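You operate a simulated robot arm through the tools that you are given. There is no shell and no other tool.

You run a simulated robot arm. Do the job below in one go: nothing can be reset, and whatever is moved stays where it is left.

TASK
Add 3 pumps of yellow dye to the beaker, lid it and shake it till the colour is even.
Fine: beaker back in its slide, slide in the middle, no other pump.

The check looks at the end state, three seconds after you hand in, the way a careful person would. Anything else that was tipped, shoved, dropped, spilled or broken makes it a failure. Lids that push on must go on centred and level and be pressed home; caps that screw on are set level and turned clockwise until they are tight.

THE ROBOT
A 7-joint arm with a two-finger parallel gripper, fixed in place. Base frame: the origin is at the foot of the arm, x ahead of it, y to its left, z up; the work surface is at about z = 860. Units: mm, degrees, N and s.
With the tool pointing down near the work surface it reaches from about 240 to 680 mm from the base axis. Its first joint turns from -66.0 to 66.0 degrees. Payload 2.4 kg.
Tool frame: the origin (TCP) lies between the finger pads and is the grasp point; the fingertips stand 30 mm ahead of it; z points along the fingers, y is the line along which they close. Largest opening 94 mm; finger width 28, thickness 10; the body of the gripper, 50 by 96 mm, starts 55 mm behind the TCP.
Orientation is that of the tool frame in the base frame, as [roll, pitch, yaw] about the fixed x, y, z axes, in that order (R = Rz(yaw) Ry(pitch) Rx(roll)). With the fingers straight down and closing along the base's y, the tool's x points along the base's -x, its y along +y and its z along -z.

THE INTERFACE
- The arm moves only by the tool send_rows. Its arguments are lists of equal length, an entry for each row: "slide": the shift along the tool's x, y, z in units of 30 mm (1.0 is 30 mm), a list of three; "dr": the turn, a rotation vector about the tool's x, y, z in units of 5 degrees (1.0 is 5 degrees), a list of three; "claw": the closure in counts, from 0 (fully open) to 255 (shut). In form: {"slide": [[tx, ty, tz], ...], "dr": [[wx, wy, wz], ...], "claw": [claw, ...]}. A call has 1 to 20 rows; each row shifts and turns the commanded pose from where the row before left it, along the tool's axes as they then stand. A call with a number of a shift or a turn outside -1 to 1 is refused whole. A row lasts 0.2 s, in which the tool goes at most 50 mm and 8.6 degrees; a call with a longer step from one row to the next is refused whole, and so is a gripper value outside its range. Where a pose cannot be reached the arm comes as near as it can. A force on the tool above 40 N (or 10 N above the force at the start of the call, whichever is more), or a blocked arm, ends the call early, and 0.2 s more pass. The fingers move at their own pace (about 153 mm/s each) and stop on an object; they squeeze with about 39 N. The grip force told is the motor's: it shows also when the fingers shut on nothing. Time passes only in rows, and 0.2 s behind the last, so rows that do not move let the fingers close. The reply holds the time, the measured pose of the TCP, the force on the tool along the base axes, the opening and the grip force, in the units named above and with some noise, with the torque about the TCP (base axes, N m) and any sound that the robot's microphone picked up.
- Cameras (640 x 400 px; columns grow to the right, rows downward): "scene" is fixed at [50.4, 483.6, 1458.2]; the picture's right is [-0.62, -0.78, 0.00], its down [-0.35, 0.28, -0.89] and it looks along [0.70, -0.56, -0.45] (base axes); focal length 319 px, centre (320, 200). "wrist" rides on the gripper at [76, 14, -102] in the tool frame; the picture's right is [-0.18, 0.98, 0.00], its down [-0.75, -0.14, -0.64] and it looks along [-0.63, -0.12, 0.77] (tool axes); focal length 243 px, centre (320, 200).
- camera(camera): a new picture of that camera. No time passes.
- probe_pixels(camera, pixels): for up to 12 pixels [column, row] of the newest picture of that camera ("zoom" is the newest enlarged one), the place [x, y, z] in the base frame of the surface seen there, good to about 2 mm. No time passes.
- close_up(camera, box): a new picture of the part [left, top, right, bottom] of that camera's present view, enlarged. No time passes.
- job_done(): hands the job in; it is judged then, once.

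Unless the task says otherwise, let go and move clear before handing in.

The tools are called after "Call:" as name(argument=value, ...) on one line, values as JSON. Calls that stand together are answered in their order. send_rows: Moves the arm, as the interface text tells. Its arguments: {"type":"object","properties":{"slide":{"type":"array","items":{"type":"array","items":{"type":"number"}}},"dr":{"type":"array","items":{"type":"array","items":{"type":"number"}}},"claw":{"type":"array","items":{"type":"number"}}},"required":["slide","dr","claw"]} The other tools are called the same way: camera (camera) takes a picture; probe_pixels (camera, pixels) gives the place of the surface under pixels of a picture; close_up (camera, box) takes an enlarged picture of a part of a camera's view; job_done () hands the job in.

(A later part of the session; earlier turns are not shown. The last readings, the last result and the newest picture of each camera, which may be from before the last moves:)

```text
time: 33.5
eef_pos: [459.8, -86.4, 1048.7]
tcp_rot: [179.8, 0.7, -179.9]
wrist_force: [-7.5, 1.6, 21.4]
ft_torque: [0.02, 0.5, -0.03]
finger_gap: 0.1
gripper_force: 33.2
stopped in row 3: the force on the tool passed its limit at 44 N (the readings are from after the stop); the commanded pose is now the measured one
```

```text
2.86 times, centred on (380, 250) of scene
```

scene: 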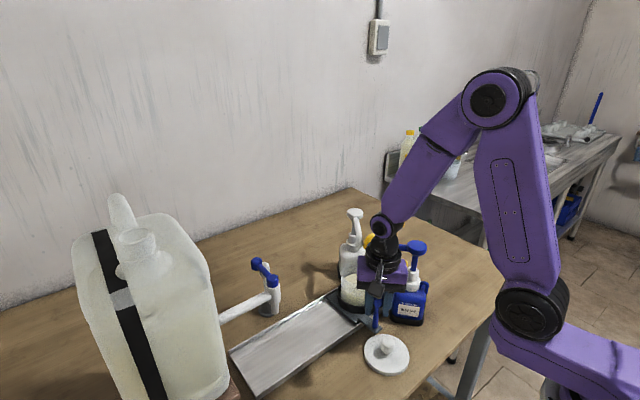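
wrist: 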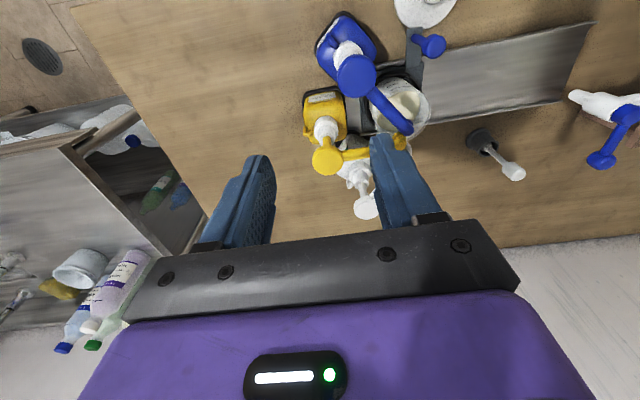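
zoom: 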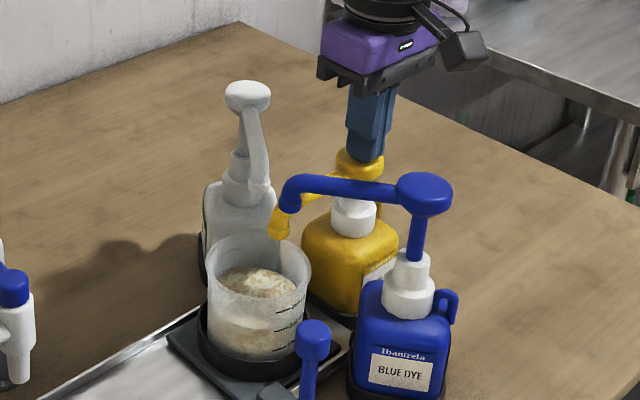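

The third stroke dispensed (stream visible) and bottomed. I'll raise clear and go back above the slide post.

Call:
send_rows(slide=[[0, 0, -0.3], [0, 0, -0.3], [0, 0, -0.3], [0, 0, -0.3], [0, 0, -0.3], [0, 0, -0.5], [0, 0, -1], [0, 0, -1], [0, 0, -1], [0.495, 0.867, 0], [0.495, 0.867, 0], [0.495, 0.867, 0], [0.495, 0.867, 0], [0.495, 0.867, 0], [0.495, 0.867, 0], [0, 0, 0]], dr=[[0, 0, 0], [0, 0, 0], [0, 0, 0], [0, 0, 0], [0, 0, 0], [0, 0, 0], [0, 0, 0], [0, 0, 0], [0, 0, 0], [0, 0, 0], [0, 0, 0], [0, 0, 0], [0, 0, 0], [0, 0, 0], [0, 0, 0], [0, 0, 0]], claw=[255, 255, 255, 255, 255, 255, 255, 255, 255, 255, 255, 255, 255, 255, 92, 92])

Call:
send_rows(slide=[[0, 0, 0], [0, 0, 0], [0, 0, 0], [0, 0, 0], [0, 0, 0], [0, 0, 0], [0, 0, 0], [0, 0, 0], [0, 0, 0], [0, 0, 0]], dr=[[0, 0, 1], [0, 0, 1], [0, 0, 1], [0, 0, 1], [0, 0, 1], [0, 0, 1], [0, 0, 1], [0, 0, 1], [0, 0, 1], [0, 0, 0]], claw=[92, 92, 92, 92, 92, 92, 92, 92, 92, 92])

Call:
camera(camera="wrist")

Call:
close_up(camera="scene", box=[310, 190, 450, 330])

```text
time: 36.9
eef_pos: [368.7, 70.1, 1196.9]
tcp_rot: [179.7, 0.6, -180.0]
wrist_force: [-0.7, 0.4, 0.5]
ft_torque: [0.01, 0.0, 0.01]
finger_gap: 60.2
gripper_force: 0.2
```

```text
time: 39.1
eef_pos: [369.4, 70.4, 1196.1]
tcp_rot: [179.5, 0.3, 134.9]
wrist_force: [-0.1, -0.5, -0.7]
ft_torque: [-0.01, 0.01, -0.02]
finger_gap: 60.0
gripper_force: 0.0
```

```text
taken
```

wrist: 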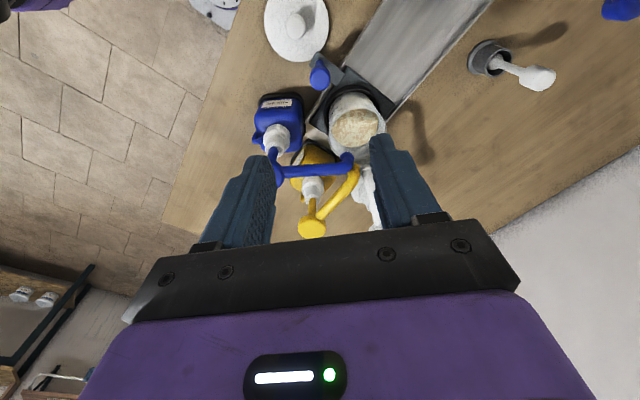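

```text
2.86 times, centred on (380, 260) of scene
```

zoom: 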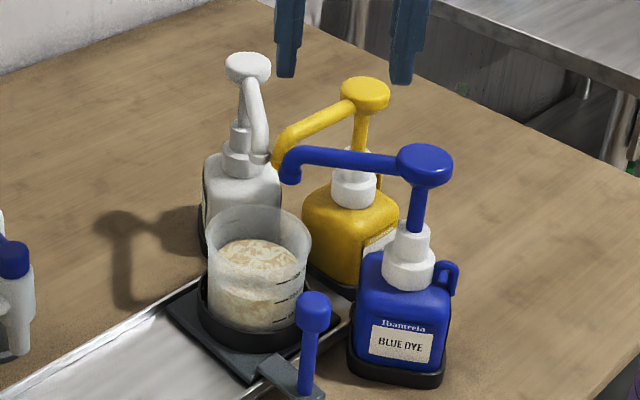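

The three pumps are in and all the pump heads are up. I'll descend on the post, grip it and bring the slide back 116.5 mm to the middle (post y≈187.5).

Call:
send_rows(slide=[[-0.045, 0.045, 0.9], [0, 0, 1], [0, 0, 1], [0, 0, 1], [0, 0, 1], [0, 0, 1], [0, 0, 1], [0, 0, 1], [0, 0, 0], [0, 0, 0]], dr=[[0, 0, 0], [0, 0, 0], [0, 0, 0], [0, 0, 0], [0, 0, 0], [0, 0, 0], [0, 0, 0], [0, 0, 0], [0, 0, 0], [0, 0, 0]], claw=[92, 92, 92, 92, 92, 92, 92, 92, 92, 92])

Call:
close_up(camera="wrist", box=[180, 100, 480, 280])

```text
time: 41.3
eef_pos: [375.2, 69.8, 960.5]
tcp_rot: [179.5, 0.3, 135.0]
wrist_force: [0.4, 0.5, 0.5]
ft_torque: [-0.04, 0.01, 0.01]
finger_gap: 60.2
gripper_force: 0.1
```

```text
2.13 times, centred on (330, 190) of wrist
```

zoom: 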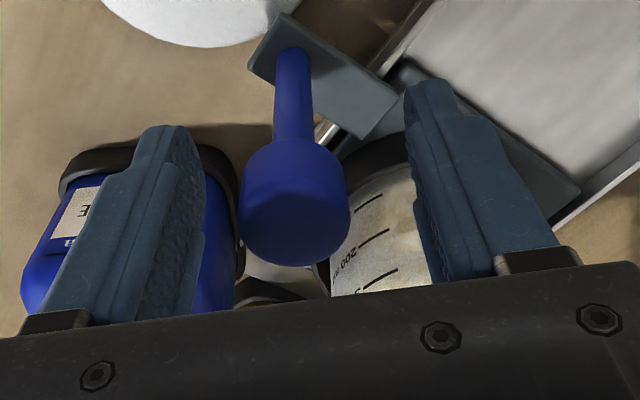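

The knob sits a bit off: the TCP is at (375,70) against the knob's (371,70.5), with a 0.5° tilt. I'll correct both, then grip.

Call:
send_rows(slide=[[0.118, -0.07, 0.1], [0, 0, 0], [0, 0, 0], [0, 0, 0], [0, 0, 0], [0, 0, 0]], dr=[[0.1, 0.06, 0], [0, 0, 0], [0, 0, 0], [0, 0, 0], [0, 0, 0], [0, 0, 0]], claw=[92, 92, 255, 255, 255, 255])

```text
time: 42.7
eef_pos: [372.6, 71.0, 955.5]
tcp_rot: [179.9, 0.1, 135.1]
wrist_force: [10.0, 11.4, -12.5]
ft_torque: [-0.59, -0.29, 0.0]
finger_gap: 24.6
gripper_force: 45.0
```

I've gripped the post at (372.6,71). Pushing the slide back toward the middle, gently.

Call:
send_rows(slide=[[0.1, 0.1, 0], [0.2, 0.2, 0], [0.24, 0.24, 0], [0.24, 0.24, 0], [0.24, 0.24, 0], [0.24, 0.24, 0], [0.24, 0.24, 0], [0.24, 0.24, 0], [0.24, 0.24, 0], [0.24, 0.24, 0], [0.24, 0.24, 0], [0.18, 0.18, 0], [0.08, 0.08, 0], [0, 0, 0], [0, 0, 0]], dr=[[0, 0, 0], [0, 0, 0], [0, 0, 0], [0, 0, 0], [0, 0, 0], [0, 0, 0], [0, 0, 0], [0, 0, 0], [0, 0, 0], [0, 0, 0], [0, 0, 0], [0, 0, 0], [0, 0, 0], [0, 0, 0], [0, 0, 0]], claw=[255, 255, 255, 255, 255, 255, 255, 255, 255, 255, 255, 255, 255, 255, 255])

Call:
close_up(camera="scene", box=[230, 190, 450, 400])

```text
time: 45.9
eef_pos: [371.3, 188.3, 957.6]
tcp_rot: [179.8, 0.2, 135.1]
wrist_force: [29.2, -1.1, -24.7]
ft_torque: [-0.29, 0.64, -0.05]
finger_gap: 25.0
gripper_force: 44.8
```

```text
1.90 times, centred on (340, 295) of scene
```

zoom: 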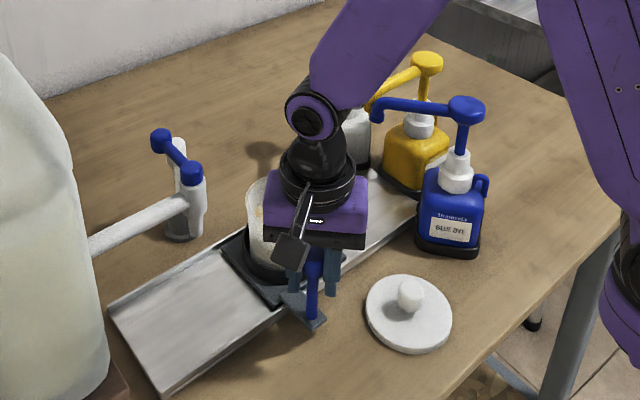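

The slide is back with the post at y≈188, where it started (187.9). I'll release, rise, and compare with the first picture.

Call:
send_rows(slide=[[0, 0, 0], [0, 0, 0], [0, 0, -0.5], [0, 0, -1], [0, 0, -1], [0, 0, -1], [0, 0, -1], [0, 0, -1], [0, 0, -1], [0, 0, 0]], dr=[[0, 0, 0], [0, 0, 0], [0, 0, 0], [0, 0, 0], [0, 0, 0], [0, 0, 0], [0, 0, 0], [0, 0, 0], [0, 0, 0], [0, 0, 0]], claw=[92, 92, 92, 92, 92, 92, 92, 92, 92, 92])

Call:
close_up(camera="scene", box=[230, 240, 370, 400])

Call:
close_up(camera="wrist", box=[220, 50, 420, 190])

Call:
camera(camera="wrist")

```text
time: 48.1
eef_pos: [367.4, 186.8, 1150.4]
tcp_rot: [180.0, 0.0, 134.9]
wrist_force: [-0.2, 0.0, 1.0]
ft_torque: [-0.01, 0.01, 0.01]
finger_gap: 60.2
gripper_force: 0.1
```

```text
2.50 times, centred on (300, 320) of scene
```

zoom: 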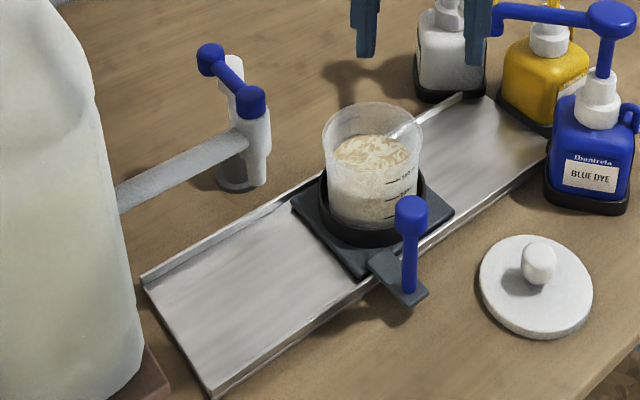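

```text
2.86 times, centred on (320, 120) of wrist
```

zoom: 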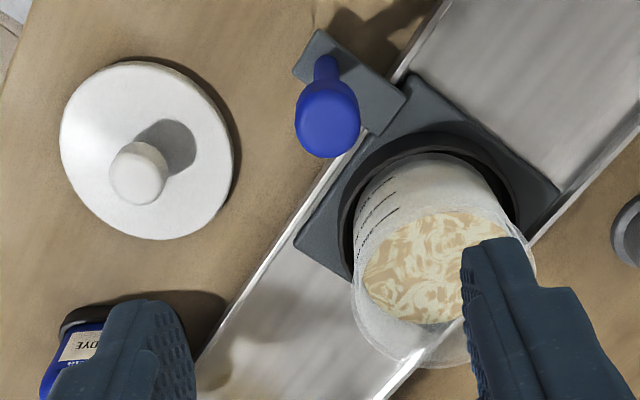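

```text
taken
```

wrist: 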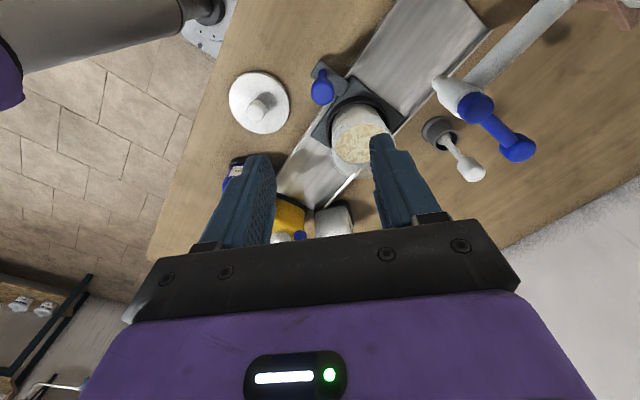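

The slide and its surroundings match the first picture exactly. Now I'll go above the lid at (318,97) with yaw 180.

Call:
send_rows(slide=[[-0.242, -0.819, 0], [-0.242, -0.819, 0], [-0.242, -0.819, 0], [-0.242, -0.819, 0], [0, 0, 0.5], [0, 0, 0.5], [0, 0, 0], [0, 0, 0], [0, 0, 0], [0, 0, 0], [0, 0, 0], [0, 0, 0], [0, 0, 0], [0, 0, 0], [0, 0, 0], [0, 0, 0]], dr=[[0, 0, 0], [0, 0, 0], [0, 0, 0], [0, 0, 0], [0, 0, 0], [0, 0, 0], [0, 0, -1], [0, 0, -1], [0, 0, -1], [0, 0, -1], [0, 0, -1], [0, 0, -1], [0, 0, -1], [0, 0, -1], [0, 0, -1], [0, 0, 0]], claw=[92, 92, 92, 92, 92, 92, 92, 92, 92, 92, 92, 92, 92, 92, 92, 92])

Call:
camera(camera="wrist")

Call:
close_up(camera="wrist", box=[240, 20, 400, 140])

```text
time: 51.5
eef_pos: [322.5, 96.4, 1121.2]
tcp_rot: [180.0, 0.1, -179.9]
wrist_force: [0.6, -0.1, 0.0]
ft_torque: [0.0, -0.02, 0.01]
finger_gap: 60.3
gripper_force: 0.1
```

```text
taken
```

wrist: 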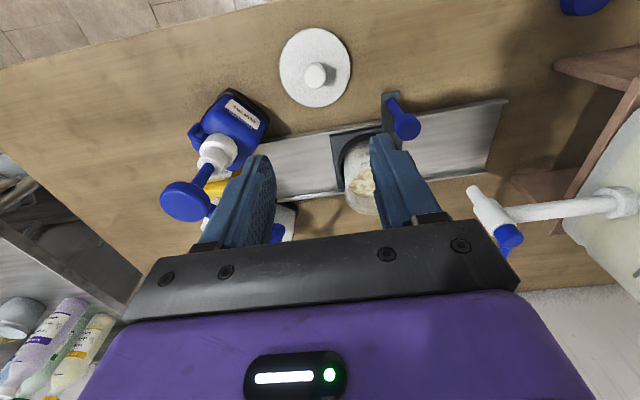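

```text
3.33 times, centred on (320, 80) of wrist
```

zoom: 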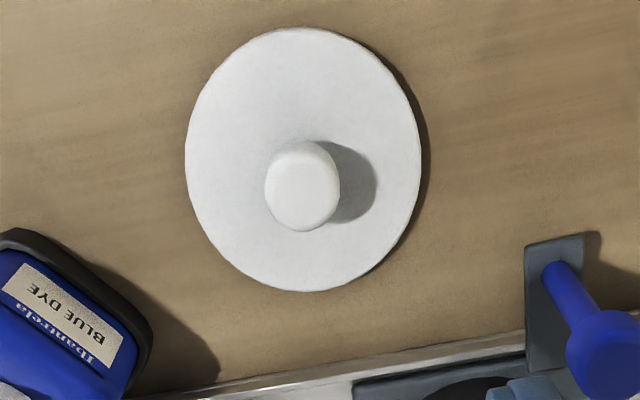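

Call:
probe_pixels(camera="zoom", pixels=[[302, 190], [285, 190], [320, 190], [302, 170], [302, 212], [187, 155], [418, 165], [300, 32], [308, 288], [225, 75], [390, 85], [240, 265]])

Call:
probe_pixels(camera="zoom", pixels=[[192, 155], [413, 165], [300, 40], [308, 280], [302, 180], [302, 200], [275, 190], [330, 190], [295, 225], [380, 255]])

```text
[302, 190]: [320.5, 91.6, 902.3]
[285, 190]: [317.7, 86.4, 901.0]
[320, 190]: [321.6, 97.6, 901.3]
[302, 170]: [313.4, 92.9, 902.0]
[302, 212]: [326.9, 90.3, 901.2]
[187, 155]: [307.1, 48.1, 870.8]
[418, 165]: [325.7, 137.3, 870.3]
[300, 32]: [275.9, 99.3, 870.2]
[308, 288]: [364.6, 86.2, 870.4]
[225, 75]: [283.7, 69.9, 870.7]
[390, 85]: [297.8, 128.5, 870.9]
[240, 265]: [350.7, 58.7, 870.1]
```

```text
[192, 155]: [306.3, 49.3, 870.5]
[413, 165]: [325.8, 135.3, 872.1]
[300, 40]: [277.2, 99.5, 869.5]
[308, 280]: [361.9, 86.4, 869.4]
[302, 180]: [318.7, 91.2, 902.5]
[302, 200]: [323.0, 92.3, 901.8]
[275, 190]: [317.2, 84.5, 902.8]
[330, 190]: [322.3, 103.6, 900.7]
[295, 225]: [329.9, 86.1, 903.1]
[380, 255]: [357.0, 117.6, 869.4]
```

The lid is about 91 mm wide, centred near (320,92.7), with its top at z=870.5 and the knob top at 902. I'll descend with the knob between the fingers and the tips staying just above the lid.

Call:
send_rows(slide=[[0.083, -0.123, 0.8], [0, 0, 0.9], [0, 0, 0.9], [0, 0, 0.9], [0, 0, 0.9], [0, 0, 0.9], [0, 0, 0.9], [0, 0, 0.6], [0, 0, 0]], dr=[[0, 0, 0], [0, 0, 0], [0, 0, 0], [0, 0, 0], [0, 0, 0], [0, 0, 0], [0, 0, 0], [0, 0, 0], [0, 0, 0]], claw=[92, 92, 92, 92, 92, 92, 92, 92, 92])

Call:
close_up(camera="wrist", box=[200, 80, 440, 240])

Call:
close_up(camera="scene", box=[340, 270, 460, 390])

```text
time: 53.5
eef_pos: [320.8, 92.6, 918.0]
tcp_rot: [-180.0, 0.0, -180.0]
wrist_force: [0.0, -1.0, -0.1]
ft_torque: [-0.01, 0.0, -0.01]
finger_gap: 60.2
gripper_force: 0.0
```

```text
2.50 times, centred on (320, 160) of wrist
```

zoom: 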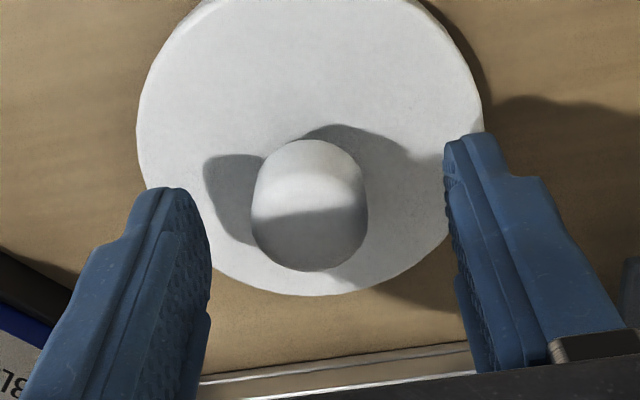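

```text
3.33 times, centred on (400, 330) of scene
```

zoom: 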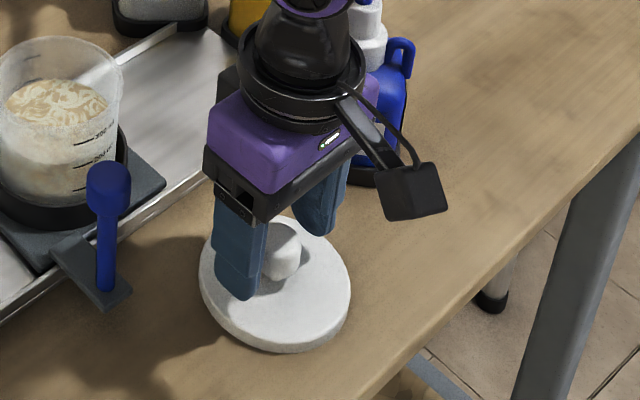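

The knob (zoom (310,235)) is nearly centred, off by about 1.5 mm in −y. I'll lower 12 mm with that correction and close.

Call:
send_rows(slide=[[0, -0.05, 0.2], [0, 0, 0.2], [0, 0, 0], [0, 0, 0], [0, 0, 0], [0, 0, 0], [0, 0, 0]], dr=[[0, 0, 0], [0, 0, 0], [0, 0, 0], [0, 0, 0], [0, 0, 0], [0, 0, 0], [0, 0, 0]], claw=[92, 92, 92, 255, 255, 255, 255])

Call:
close_up(camera="wrist", box=[200, 80, 440, 240])

Call:
close_up(camera="scene", box=[340, 270, 460, 390])

```text
time: 55.1
eef_pos: [319.4, 92.5, 906.7]
tcp_rot: [179.9, 0.1, -180.0]
wrist_force: [-0.5, -0.7, -0.2]
ft_torque: [-0.01, -0.02, 0.03]
finger_gap: 26.3
gripper_force: 39.1
```

```text
2.50 times, centred on (320, 160) of wrist
```

zoom: 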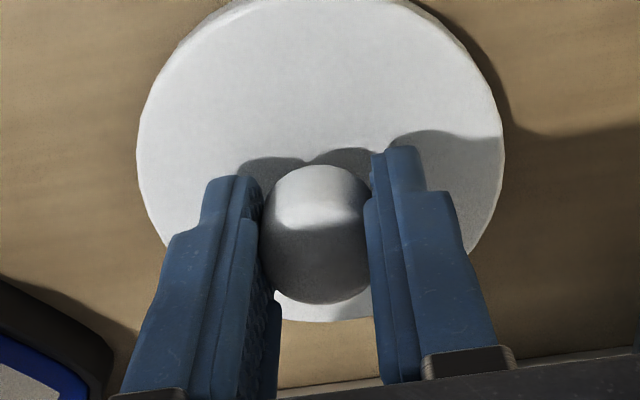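

```text
3.33 times, centred on (400, 330) of scene
```

zoom: 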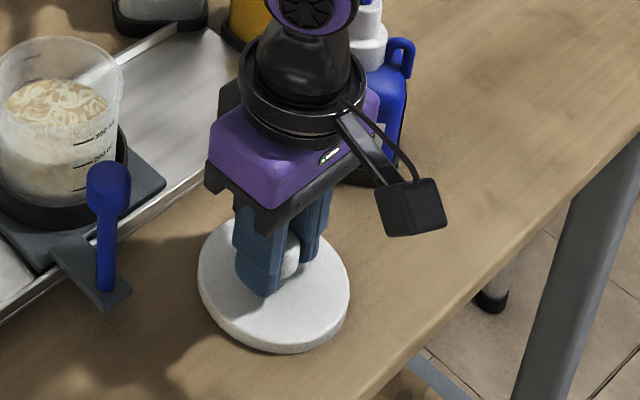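

The knob is held (gap 26.3 mm). I'll probe the lid outline to learn its centre relative to the TCP.

Call:
close_up(camera="wrist", box=[220, 50, 420, 220])

```text
2.35 times, centred on (320, 135) of wrist
```

zoom: 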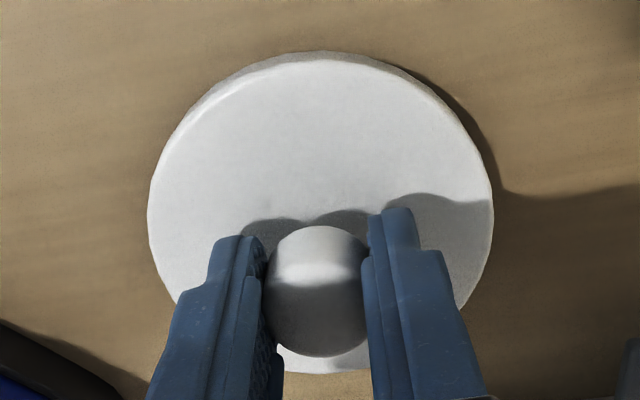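

Call:
probe_pixels(camera="zoom", pixels=[[153, 220], [157, 190], [190, 125], [250, 82], [320, 65], [380, 75], [440, 115], [480, 170], [488, 220], [470, 290], [330, 368], [300, 365]])

Call:
probe_pixels(camera="zoom", pixels=[[315, 230], [315, 260], [315, 290], [315, 320], [315, 345], [315, 352], [290, 300], [345, 300]])

```text
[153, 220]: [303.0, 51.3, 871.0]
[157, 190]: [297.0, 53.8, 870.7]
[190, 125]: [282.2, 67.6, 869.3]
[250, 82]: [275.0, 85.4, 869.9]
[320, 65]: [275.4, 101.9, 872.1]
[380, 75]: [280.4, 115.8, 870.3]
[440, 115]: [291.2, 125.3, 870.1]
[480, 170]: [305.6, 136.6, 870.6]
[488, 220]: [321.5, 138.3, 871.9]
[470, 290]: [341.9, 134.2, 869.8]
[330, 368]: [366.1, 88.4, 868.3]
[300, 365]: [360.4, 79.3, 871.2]
```

```text
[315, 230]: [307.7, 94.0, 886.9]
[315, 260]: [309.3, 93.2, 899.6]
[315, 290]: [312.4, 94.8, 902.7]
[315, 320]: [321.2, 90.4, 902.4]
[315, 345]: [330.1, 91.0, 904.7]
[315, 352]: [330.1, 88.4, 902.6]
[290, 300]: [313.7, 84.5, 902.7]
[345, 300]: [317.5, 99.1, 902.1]
```

The outline fits a circle centred at (320,93), r 45.4, so the lid is centred on the TCP within about 1 mm. Next I'll measure the beaker rim's centre from the scene camera.

Call:
close_up(camera="scene", box=[290, 270, 354, 340])

```text
5.71 times, centred on (322, 305) of scene
```

zoom: 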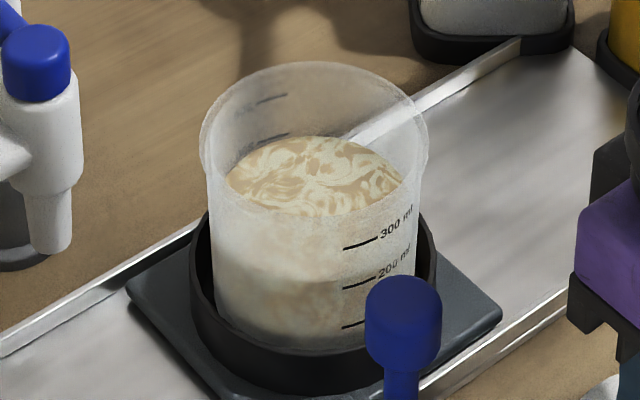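

Call:
probe_pixels(camera="zoom", pixels=[[202, 140], [205, 165], [225, 190], [260, 206], [310, 213], [360, 207], [400, 190], [423, 165], [425, 145], [205, 180], [315, 66], [250, 80]])

Call:
probe_pixels(camera="zoom", pixels=[[210, 240], [310, 240], [412, 240], [212, 280], [300, 330], [400, 270], [310, 175], [195, 250], [432, 250], [300, 345], [240, 300], [300, 375]])

```text
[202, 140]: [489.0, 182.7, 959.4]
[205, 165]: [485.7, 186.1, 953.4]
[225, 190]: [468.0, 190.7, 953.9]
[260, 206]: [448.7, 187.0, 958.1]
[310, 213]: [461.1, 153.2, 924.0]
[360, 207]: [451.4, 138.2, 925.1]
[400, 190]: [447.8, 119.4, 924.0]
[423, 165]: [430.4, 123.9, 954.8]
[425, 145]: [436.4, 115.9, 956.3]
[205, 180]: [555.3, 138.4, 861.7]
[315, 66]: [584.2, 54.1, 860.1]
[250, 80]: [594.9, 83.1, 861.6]
```

```text
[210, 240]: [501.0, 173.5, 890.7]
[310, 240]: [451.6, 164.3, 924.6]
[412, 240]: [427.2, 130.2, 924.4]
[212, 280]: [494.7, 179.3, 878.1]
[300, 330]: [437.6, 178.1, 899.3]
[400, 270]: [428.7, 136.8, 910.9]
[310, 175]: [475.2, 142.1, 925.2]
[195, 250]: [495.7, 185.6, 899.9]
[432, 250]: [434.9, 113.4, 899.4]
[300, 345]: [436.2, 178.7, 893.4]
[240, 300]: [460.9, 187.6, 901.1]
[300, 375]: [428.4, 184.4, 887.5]
```

Combined estimates put the rim centre near (461,152). I'll lift the lid and get a better overhead look at the beaker from the side of the lid, moving to about (425,35,1180).

Call:
send_rows(slide=[[0, 0, -0.3], [0, 0, -0.8], [0, 0, -1], [0, 0, -1], [0, 0, -1], [0, 0, -1], [0, 0, -1], [0, 0, -1], [0, 0, -1], [0, 0, -1], [-0.7, -0.38, 0], [-0.7, -0.38, 0], [-0.7, -0.38, 0], [-0.7, -0.38, 0], [-0.7, -0.38, 0], [0, 0, 0], [0, 0, 0]], dr=[[0, 0, 0], [0, 0, 0], [0, 0, 0], [0, 0, 0], [0, 0, 0], [0, 0, 0], [0, 0, 0], [0, 0, 0], [0, 0, 0], [0, 0, 0], [0, 0, 0], [0, 0, 0], [0, 0, 0], [0, 0, 0], [0, 0, 0], [0, 0, 0], [0, 0, 0]], claw=[255, 255, 255, 255, 255, 255, 255, 255, 255, 255, 255, 255, 255, 255, 255, 255, 255])

Call:
camera(camera="wrist")

Call:
camera(camera="scene")

```text
time: 58.7
eef_pos: [425.5, 33.0, 1178.4]
tcp_rot: [-179.9, 0.0, 180.0]
wrist_force: [1.0, -0.7, -0.7]
ft_torque: [-0.01, -0.01, -0.01]
finger_gap: 25.5
gripper_force: 39.2
```

```text
taken
```

wrist: 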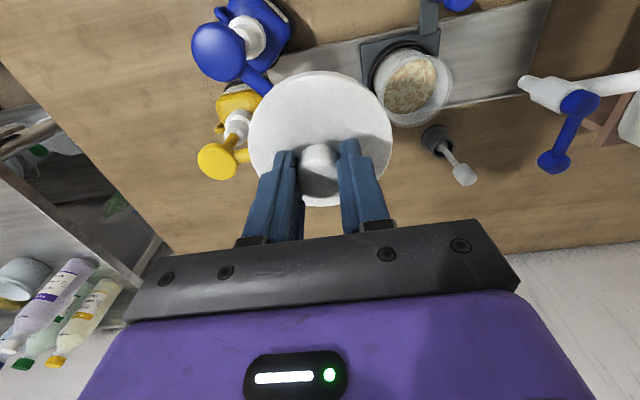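

```text
taken
```

scene: 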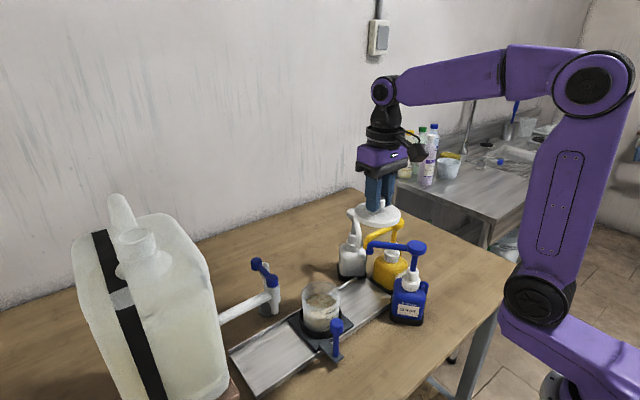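

Call:
close_up(camera="scene", box=[335, 170, 435, 260])

Call:
close_up(camera="wrist", box=[350, 30, 470, 140])

```text
4.44 times, centred on (385, 215) of scene
```

zoom: 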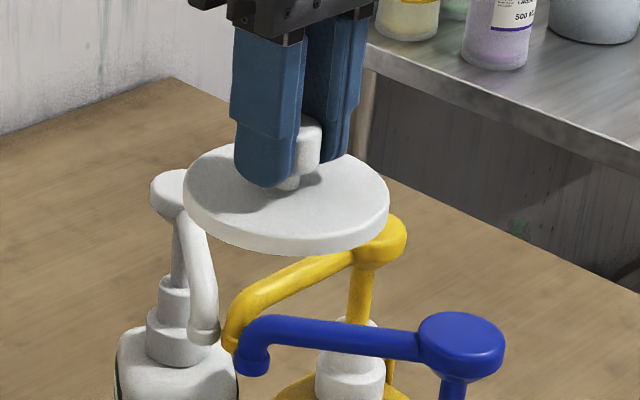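

```text
3.64 times, centred on (410, 85) of wrist
```

zoom: 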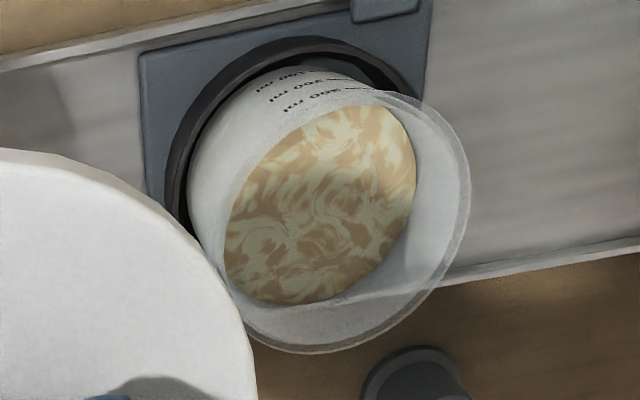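

Call:
probe_pixels(camera="zoom", pixels=[[230, 255], [245, 200], [300, 130], [360, 110], [405, 130], [413, 170], [400, 230], [370, 275], [320, 297], [270, 298], [237, 285], [320, 205]])

Call:
probe_pixels(camera="zoom", pixels=[[467, 190], [460, 240], [435, 290], [400, 325], [350, 345], [300, 347], [265, 335], [450, 140], [420, 108], [380, 95], [465, 215], [330, 349]])

Call:
probe_pixels(camera="zoom", pixels=[[170, 190], [200, 105], [250, 62], [310, 42], [370, 55], [410, 85], [190, 235], [143, 60], [355, 20], [150, 180], [425, 60], [415, 5]])

```text
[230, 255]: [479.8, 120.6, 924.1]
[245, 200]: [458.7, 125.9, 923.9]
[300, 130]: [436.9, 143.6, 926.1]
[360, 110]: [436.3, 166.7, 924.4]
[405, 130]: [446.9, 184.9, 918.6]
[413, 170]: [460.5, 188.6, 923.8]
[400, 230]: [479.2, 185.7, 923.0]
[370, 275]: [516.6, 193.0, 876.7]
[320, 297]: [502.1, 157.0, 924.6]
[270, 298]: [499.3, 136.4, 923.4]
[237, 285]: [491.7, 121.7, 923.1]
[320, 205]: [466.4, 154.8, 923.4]
```

```text
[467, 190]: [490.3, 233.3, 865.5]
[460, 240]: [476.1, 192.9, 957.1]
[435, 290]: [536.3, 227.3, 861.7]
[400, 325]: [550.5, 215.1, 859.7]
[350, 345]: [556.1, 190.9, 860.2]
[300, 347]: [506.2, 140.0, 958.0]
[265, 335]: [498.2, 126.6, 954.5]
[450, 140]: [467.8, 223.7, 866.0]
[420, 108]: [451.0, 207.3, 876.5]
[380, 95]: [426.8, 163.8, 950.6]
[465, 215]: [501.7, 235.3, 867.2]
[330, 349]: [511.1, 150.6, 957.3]
```

```text
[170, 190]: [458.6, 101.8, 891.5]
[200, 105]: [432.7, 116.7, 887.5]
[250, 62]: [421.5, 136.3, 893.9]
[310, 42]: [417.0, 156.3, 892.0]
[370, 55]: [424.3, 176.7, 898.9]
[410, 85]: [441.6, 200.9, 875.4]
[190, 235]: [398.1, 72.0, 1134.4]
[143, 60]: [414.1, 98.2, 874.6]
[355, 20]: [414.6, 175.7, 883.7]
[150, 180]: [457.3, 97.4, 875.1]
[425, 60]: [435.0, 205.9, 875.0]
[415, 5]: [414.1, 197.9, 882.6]
```

This overhead view gives a rim centre near (467,153), while the plate and ring give (465,151.5) and the scene camera about (462–464,151.5). I'll take (465,152.3), bring the lid above it and check the alignment visually.

Call:
send_rows(slide=[[-0.263, 0.795, 0], [-0.263, 0.795, 0], [-0.263, 0.795, 0], [-0.263, 0.795, 0], [-0.263, 0.795, 0], [0, 0, 0.9], [0, 0, 0.9], [0, 0, 0.9], [0, 0, 0.9], [0, 0, 0.7], [0, 0, 0.5], [0, 0, 0], [0, 0, 0]], dr=[[0, 0, 0], [0, 0, 0], [0, 0, 0], [0, 0, 0], [0, 0, 0], [0, 0, 0], [0, 0, 0], [0, 0, 0], [0, 0, 0], [0, 0, 0], [0, 0, 0], [0, 0, 0], [0, 0, 0]], claw=[255, 255, 255, 255, 255, 255, 255, 255, 255, 255, 255, 255, 255])

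Call:
close_up(camera="scene", box=[275, 240, 375, 340])

Call:
close_up(camera="wrist", box=[220, 40, 420, 220])

```text
time: 61.5
eef_pos: [463.8, 153.6, 1032.5]
tcp_rot: [179.9, 0.0, 179.9]
wrist_force: [-1.1, -0.1, -0.2]
ft_torque: [-0.04, -0.01, 0.03]
finger_gap: 25.4
gripper_force: 39.0
```

```text
4.00 times, centred on (325, 290) of scene
```

zoom: 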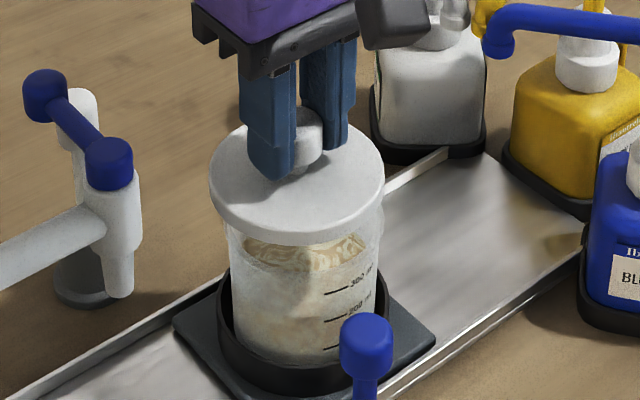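

```text
2.22 times, centred on (320, 130) of wrist
```

zoom: 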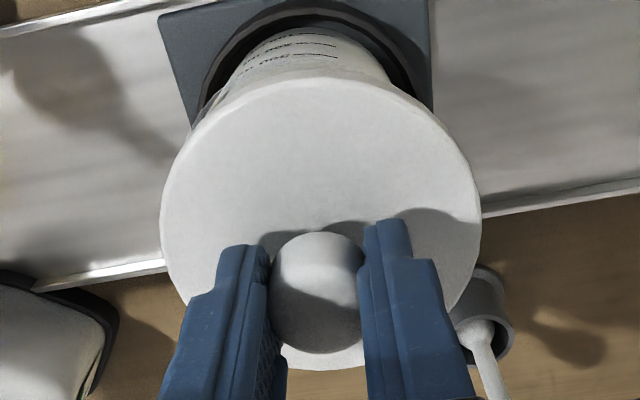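

The lid appears about 3 mm left of the beaker axis in the scene view (lid centre col ≈297 against rim/ring ≈304 in the zoom). I'll probe the ring, plate and lid in both current views to refine.

Call:
probe_pixels(camera="zoom", pixels=[[162, 20], [185, 110], [430, 20], [430, 90], [300, 15], [220, 70], [390, 50], [415, 90], [260, 60], [370, 70], [320, 40], [200, 95]])

Call:
close_up(camera="scene", box=[290, 265, 354, 345])

```text
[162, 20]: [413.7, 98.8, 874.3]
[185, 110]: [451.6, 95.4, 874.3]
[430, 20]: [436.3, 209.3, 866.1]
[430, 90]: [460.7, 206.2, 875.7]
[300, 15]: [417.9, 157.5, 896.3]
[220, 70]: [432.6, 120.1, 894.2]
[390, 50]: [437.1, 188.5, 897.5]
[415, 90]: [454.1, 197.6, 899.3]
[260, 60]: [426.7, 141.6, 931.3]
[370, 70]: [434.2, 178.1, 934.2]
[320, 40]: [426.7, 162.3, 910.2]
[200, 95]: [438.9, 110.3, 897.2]
```

```text
5.00 times, centred on (322, 305) of scene
```

zoom: 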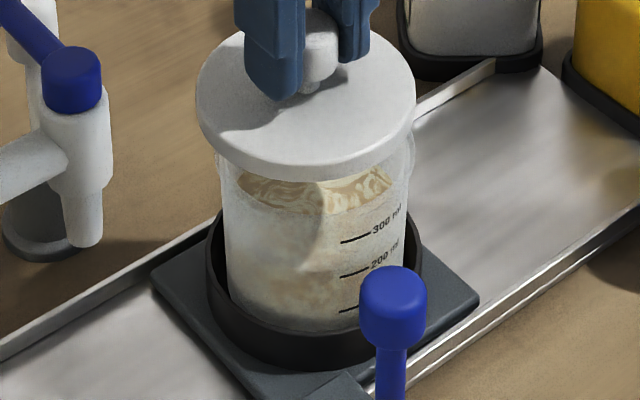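

Call:
close_up(camera="wrist", box=[220, 40, 420, 220])

Call:
probe_pixels(camera="zoom", pixels=[[166, 215], [475, 215], [200, 130], [255, 97], [320, 87], [385, 98], [440, 135], [468, 180], [295, 363], [345, 360], [455, 290], [180, 280]])

```text
2.22 times, centred on (320, 130) of wrist
```

zoom: 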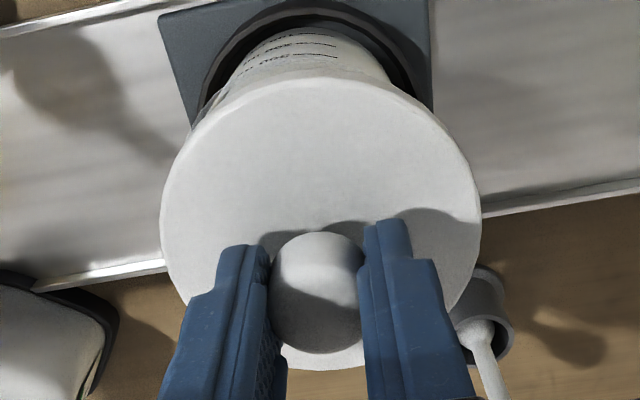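

```text
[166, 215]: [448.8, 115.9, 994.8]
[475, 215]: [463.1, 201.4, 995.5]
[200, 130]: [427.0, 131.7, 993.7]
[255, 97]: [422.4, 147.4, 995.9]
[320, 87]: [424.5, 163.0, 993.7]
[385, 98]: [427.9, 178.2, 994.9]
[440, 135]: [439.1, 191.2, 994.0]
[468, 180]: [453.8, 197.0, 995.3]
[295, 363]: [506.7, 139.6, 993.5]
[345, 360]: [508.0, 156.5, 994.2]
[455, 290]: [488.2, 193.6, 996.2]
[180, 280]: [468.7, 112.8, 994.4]
```

Same-camera comparison from the wrist: lid centre (466,156) against ring centre (466,150.6), so the lid should move about −5 mm in y. I'll cross-check with scene probes on the lid.

Call:
close_up(camera="scene", box=[290, 265, 354, 345])

Call:
probe_pixels(camera="zoom", pixels=[[200, 95], [210, 125], [240, 150], [280, 164], [330, 163], [370, 148], [400, 125], [412, 95], [225, 50], [395, 58], [205, 75], [410, 80]])

Call:
probe_pixels(camera="zoom", pixels=[[230, 260], [240, 300], [300, 325], [350, 325], [402, 260], [215, 180], [412, 160], [212, 290], [300, 360], [420, 260], [225, 215], [404, 220]])

```text
5.00 times, centred on (322, 305) of scene
```

zoom: 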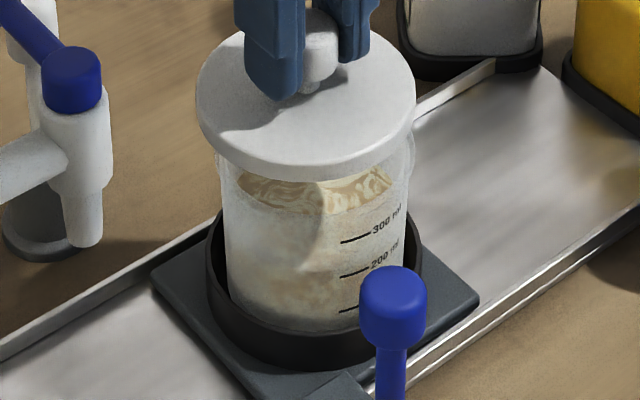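

```text
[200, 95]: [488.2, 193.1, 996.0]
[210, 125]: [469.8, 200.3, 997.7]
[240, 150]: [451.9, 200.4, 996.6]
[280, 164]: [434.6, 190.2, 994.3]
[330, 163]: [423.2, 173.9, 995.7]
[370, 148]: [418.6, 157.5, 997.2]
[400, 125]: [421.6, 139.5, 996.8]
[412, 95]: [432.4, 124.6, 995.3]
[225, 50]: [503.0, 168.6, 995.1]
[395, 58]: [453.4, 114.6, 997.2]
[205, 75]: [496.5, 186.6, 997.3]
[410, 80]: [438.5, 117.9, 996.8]
```

```text
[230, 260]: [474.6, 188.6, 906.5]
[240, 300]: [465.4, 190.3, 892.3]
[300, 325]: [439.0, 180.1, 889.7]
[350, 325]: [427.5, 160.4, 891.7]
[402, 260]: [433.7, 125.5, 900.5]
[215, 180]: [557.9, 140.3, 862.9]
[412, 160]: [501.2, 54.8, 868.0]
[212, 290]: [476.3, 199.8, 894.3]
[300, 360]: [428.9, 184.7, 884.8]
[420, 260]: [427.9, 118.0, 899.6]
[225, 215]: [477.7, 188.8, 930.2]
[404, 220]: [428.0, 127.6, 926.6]
```

Scene fit: lid centre (462.5,157), beaker axis about (461,152); the wrist gives the same correction. I'll shift (−1,−5) mm and lower until the lid is roughly 8 mm above the rim, then look again.

Call:
send_rows(slide=[[0.033, -0.167, 0], [0, 0, 0.2], [0, 0, 0.3], [0, 0, 0], [0, 0, 0]], dr=[[0, 0, 0], [0, 0, 0], [0, 0, 0], [0, 0, 0], [0, 0, 0]], claw=[255, 255, 255, 255, 255])

Call:
close_up(camera="scene", box=[290, 265, 354, 345])

Call:
close_up(camera="wrist", box=[220, 40, 420, 220])

```text
time: 62.7
eef_pos: [462.7, 149.5, 1019.3]
tcp_rot: [180.0, 0.0, 179.9]
wrist_force: [0.9, 0.0, 0.1]
ft_torque: [-0.02, -0.02, -0.05]
finger_gap: 25.2
gripper_force: 38.8
```

```text
5.00 times, centred on (322, 305) of scene
```

zoom: 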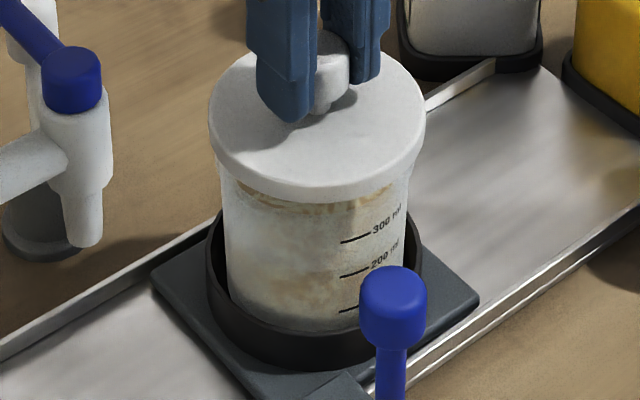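

```text
2.22 times, centred on (320, 130) of wrist
```

zoom: 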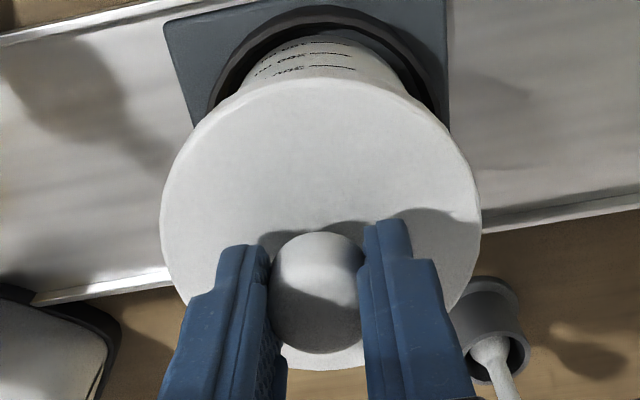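

Now the lid is about 1–2 mm too far toward −y (scene lid centre 317 against beaker 314; wrist ring mid col ≈325 against 320). I'll nudge (+0.7,+1.7) and lower to light contact.

Call:
send_rows(slide=[[-0.023, 0.057, 0], [0, 0, 0.15], [0, 0, 0.1], [0, 0, 0.08], [0, 0, 0]], dr=[[0, 0, 0], [0, 0, 0], [0, 0, 0], [0, 0, 0], [0, 0, 0]], claw=[255, 255, 255, 255, 255])

Call:
close_up(camera="scene", box=[290, 265, 354, 345])

Call:
close_up(camera="wrist", box=[220, 40, 420, 220])

```text
time: 63.9
eef_pos: [463.3, 150.0, 1009.6]
tcp_rot: [180.0, 0.0, 180.0]
wrist_force: [-0.5, -0.3, -0.4]
ft_torque: [-0.01, -0.02, -0.05]
finger_gap: 25.1
gripper_force: 38.5
```

```text
5.00 times, centred on (322, 305) of scene
```

zoom: 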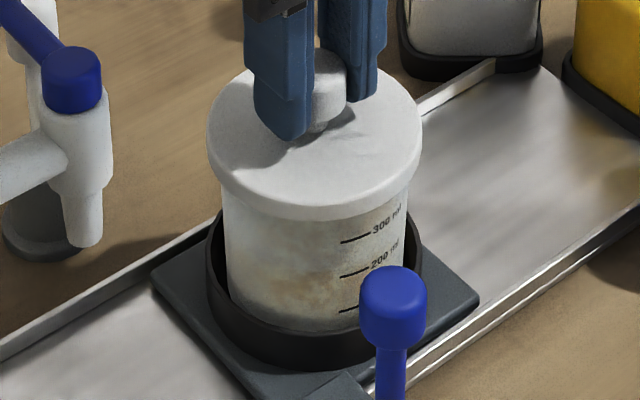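

```text
2.22 times, centred on (320, 130) of wrist
```

zoom: 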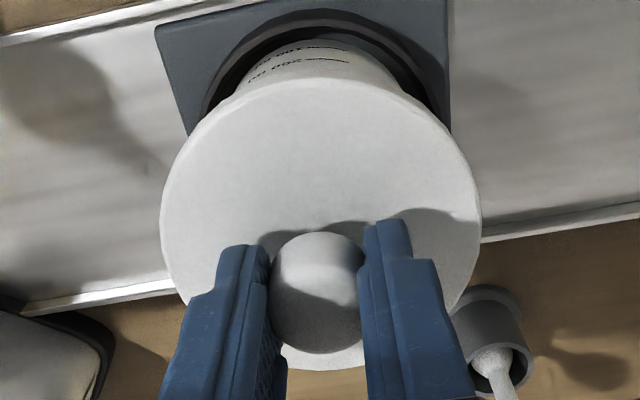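

Both views now agree (scene lid centre 314 against beaker 314; wrist ring mid 321 against lid 320). Lowering in 1.5 mm steps until contact.

Call:
send_rows(slide=[[0, 0, 0.05], [0, 0, 0.05], [0, 0, 0.05], [0, 0, 0.05], [0, 0, 0.05], [0, 0, 0]], dr=[[0, 0, 0], [0, 0, 0], [0, 0, 0], [0, 0, 0], [0, 0, 0], [0, 0, 0]], claw=[255, 255, 255, 255, 255, 255])

```text
time: 65.3
eef_pos: [463.1, 150.3, 1002.6]
tcp_rot: [180.0, 0.0, 180.0]
wrist_force: [-0.3, 0.1, 0.6]
ft_torque: [-0.01, -0.01, 0.02]
finger_gap: 25.6
gripper_force: 38.0
```

Call:
send_rows(slide=[[0, 0, 0.05], [0, 0, 0.05], [0, 0, 0.05], [0, 0, 0]], dr=[[0, 0, 0], [0, 0, 0], [0, 0, 0], [0, 0, 0]], claw=[255, 255, 255, 255])

Call:
close_up(camera="scene", box=[290, 265, 354, 345])

```text
time: 66.3
eef_pos: [463.5, 151.7, 998.9]
tcp_rot: [180.0, 0.3, -179.9]
wrist_force: [-2.0, -0.7, 22.9]
ft_torque: [-0.03, 0.34, 0.01]
finger_gap: 25.1
gripper_force: 39.3
heard: snap
```

```text
5.00 times, centred on (322, 305) of scene
```

zoom: 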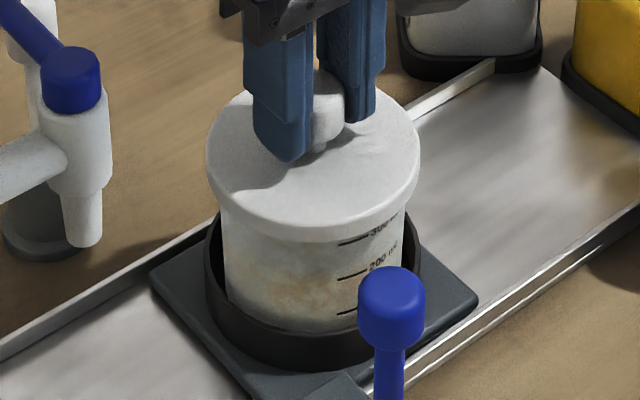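

A snap was heard with 23 N of contact, so the lid has seated. I'll press a little more to be sure it's home.

Call:
send_rows(slide=[[0, 0, 0.04], [0, 0, 0.03], [0, 0, 0]], dr=[[0, 0, 0], [0, 0, 0], [0, 0, 0]], claw=[255, 255, 255])

Call:
close_up(camera="wrist", box=[220, 40, 420, 220])

```text
time: 66.9
eef_pos: [464.4, 150.2, 999.1]
tcp_rot: [179.8, 0.2, 179.9]
wrist_force: [-4.3, -2.0, 8.6]
ft_torque: [-0.34, 0.05, -0.04]
finger_gap: 24.6
gripper_force: 39.1
stopped in row 2: the force on the tool passed its limit at 42 N (the readings are from after the stop); the commanded pose is now the measured one
```

```text
2.22 times, centred on (320, 130) of wrist
```

zoom: 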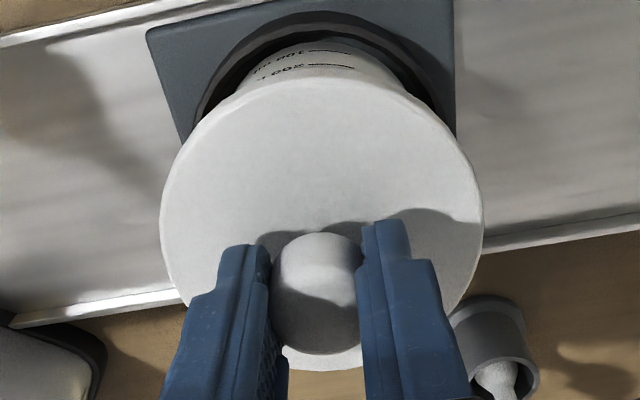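

The lid is seated: snap heard, hard stop at TCP z≈999, and level (rotation within 0.3°). I'll release the knob, rise straight up and inspect.

Call:
send_rows(slide=[[0, 0, 0], [0, 0, 0], [0, 0, -0.3], [0, 0, -0.8], [0, 0, -1], [0, 0, -1], [0, 0, -1], [0, 0, -1], [0, 0, -1], [0, 0, -1], [0, 0, -1], [0, 0, 0]], dr=[[0, 0, 0], [0, 0, 0], [0, 0, 0], [0, 0, 0], [0, 0, 0], [0, 0, 0], [0, 0, 0], [0, 0, 0], [0, 0, 0], [0, 0, 0], [0, 0, 0], [0, 0, 0]], claw=[92, 92, 92, 92, 92, 92, 92, 92, 92, 92, 92, 92])

Call:
close_up(camera="scene", box=[290, 265, 354, 345])

Call:
camera(camera="wrist")

```text
time: 69.5
eef_pos: [463.4, 151.9, 1239.7]
tcp_rot: [179.8, 0.2, -180.0]
wrist_force: [-0.7, 0.2, -0.8]
ft_torque: [0.0, 0.0, 0.01]
finger_gap: 59.8
gripper_force: 0.0
```

```text
5.00 times, centred on (322, 305) of scene
```

zoom: 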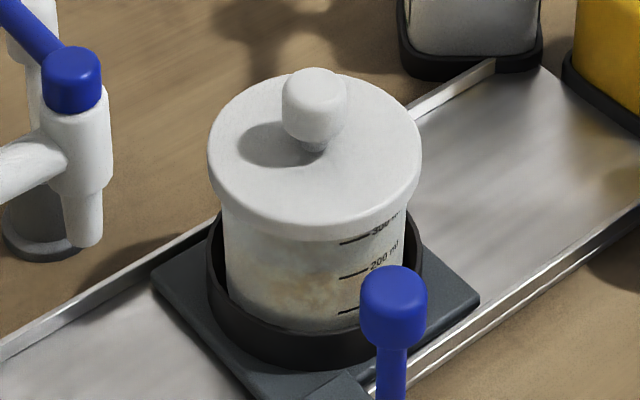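

```text
taken
```

wrist: 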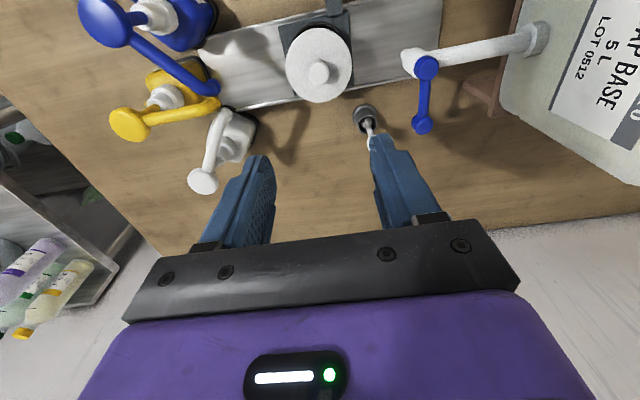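

The lid sits level and centred. To shake, I'll hold the beaker body from the side with the camera up, so first I need to turn the wrist about 150°. I'm turning it here, high above everything, and checking that the joint allows it.

Call:
send_rows(slide=[[0, 0, 0], [0, 0, 0], [0, 0, 0], [0, 0, 0], [0, 0, 0], [0, 0, 0], [0, 0, 0], [0, 0, 0], [0, 0, 0], [0, 0, 0], [0, 0, 0], [0, 0, 0], [0, 0, 0], [0, 0, 0], [0, 0, 0], [0, 0, 0], [0, 0, 0], [0, 0, 0], [0, 0, 0], [0, 0, 0]], dr=[[0, 0, 1], [0, 0, 1], [0, 0, 1], [0, 0, 1], [0, 0, 1], [0, 0, 1], [0, 0, 1], [0, 0, 1], [0, 0, 1], [0, 0, 1], [0, 0, 1], [0, 0, 1], [0, 0, 1], [0, 0, 1], [0, 0, 1], [0, 0, 1], [0, 0, 1], [0, 0, 1], [0, 0, 1], [0, 0, 1]], claw=[0, 0, 0, 0, 0, 0, 0, 0, 0, 0, 0, 0, 0, 0, 0, 0, 0, 0, 0, 0])

Call:
camera(camera="scene")

```text
time: 73.7
eef_pos: [463.4, 150.4, 1240.0]
tcp_rot: [179.8, 0.0, 80.0]
wrist_force: [-0.2, -0.4, -1.0]
ft_torque: [0.01, -0.01, 0.01]
finger_gap: 94.0
gripper_force: 0.1
```

```text
taken
```

scene: 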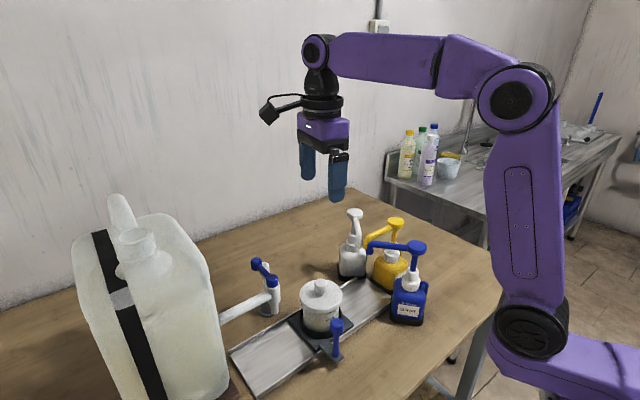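

The wrist reached yaw 80. Continuing to yaw 30.

Call:
send_rows(slide=[[0, 0, 0], [0, 0, 0], [0, 0, 0], [0, 0, 0], [0, 0, 0], [0, 0, 0], [0, 0, 0], [0, 0, 0], [0, 0, 0], [0, 0, 0], [0, 0, 0]], dr=[[0, 0, 1], [0, 0, 1], [0, 0, 1], [0, 0, 1], [0, 0, 1], [0, 0, 1], [0, 0, 1], [0, 0, 1], [0, 0, 1], [0, 0, 1], [0, 0, 0]], claw=[0, 0, 0, 0, 0, 0, 0, 0, 0, 0, 0])

```text
time: 76.1
eef_pos: [464.0, 150.6, 1240.4]
tcp_rot: [-180.0, -0.4, 29.9]
wrist_force: [-0.1, 0.0, 0.9]
ft_torque: [-0.04, -0.02, -0.01]
finger_gap: 93.9
gripper_force: 0.1
```

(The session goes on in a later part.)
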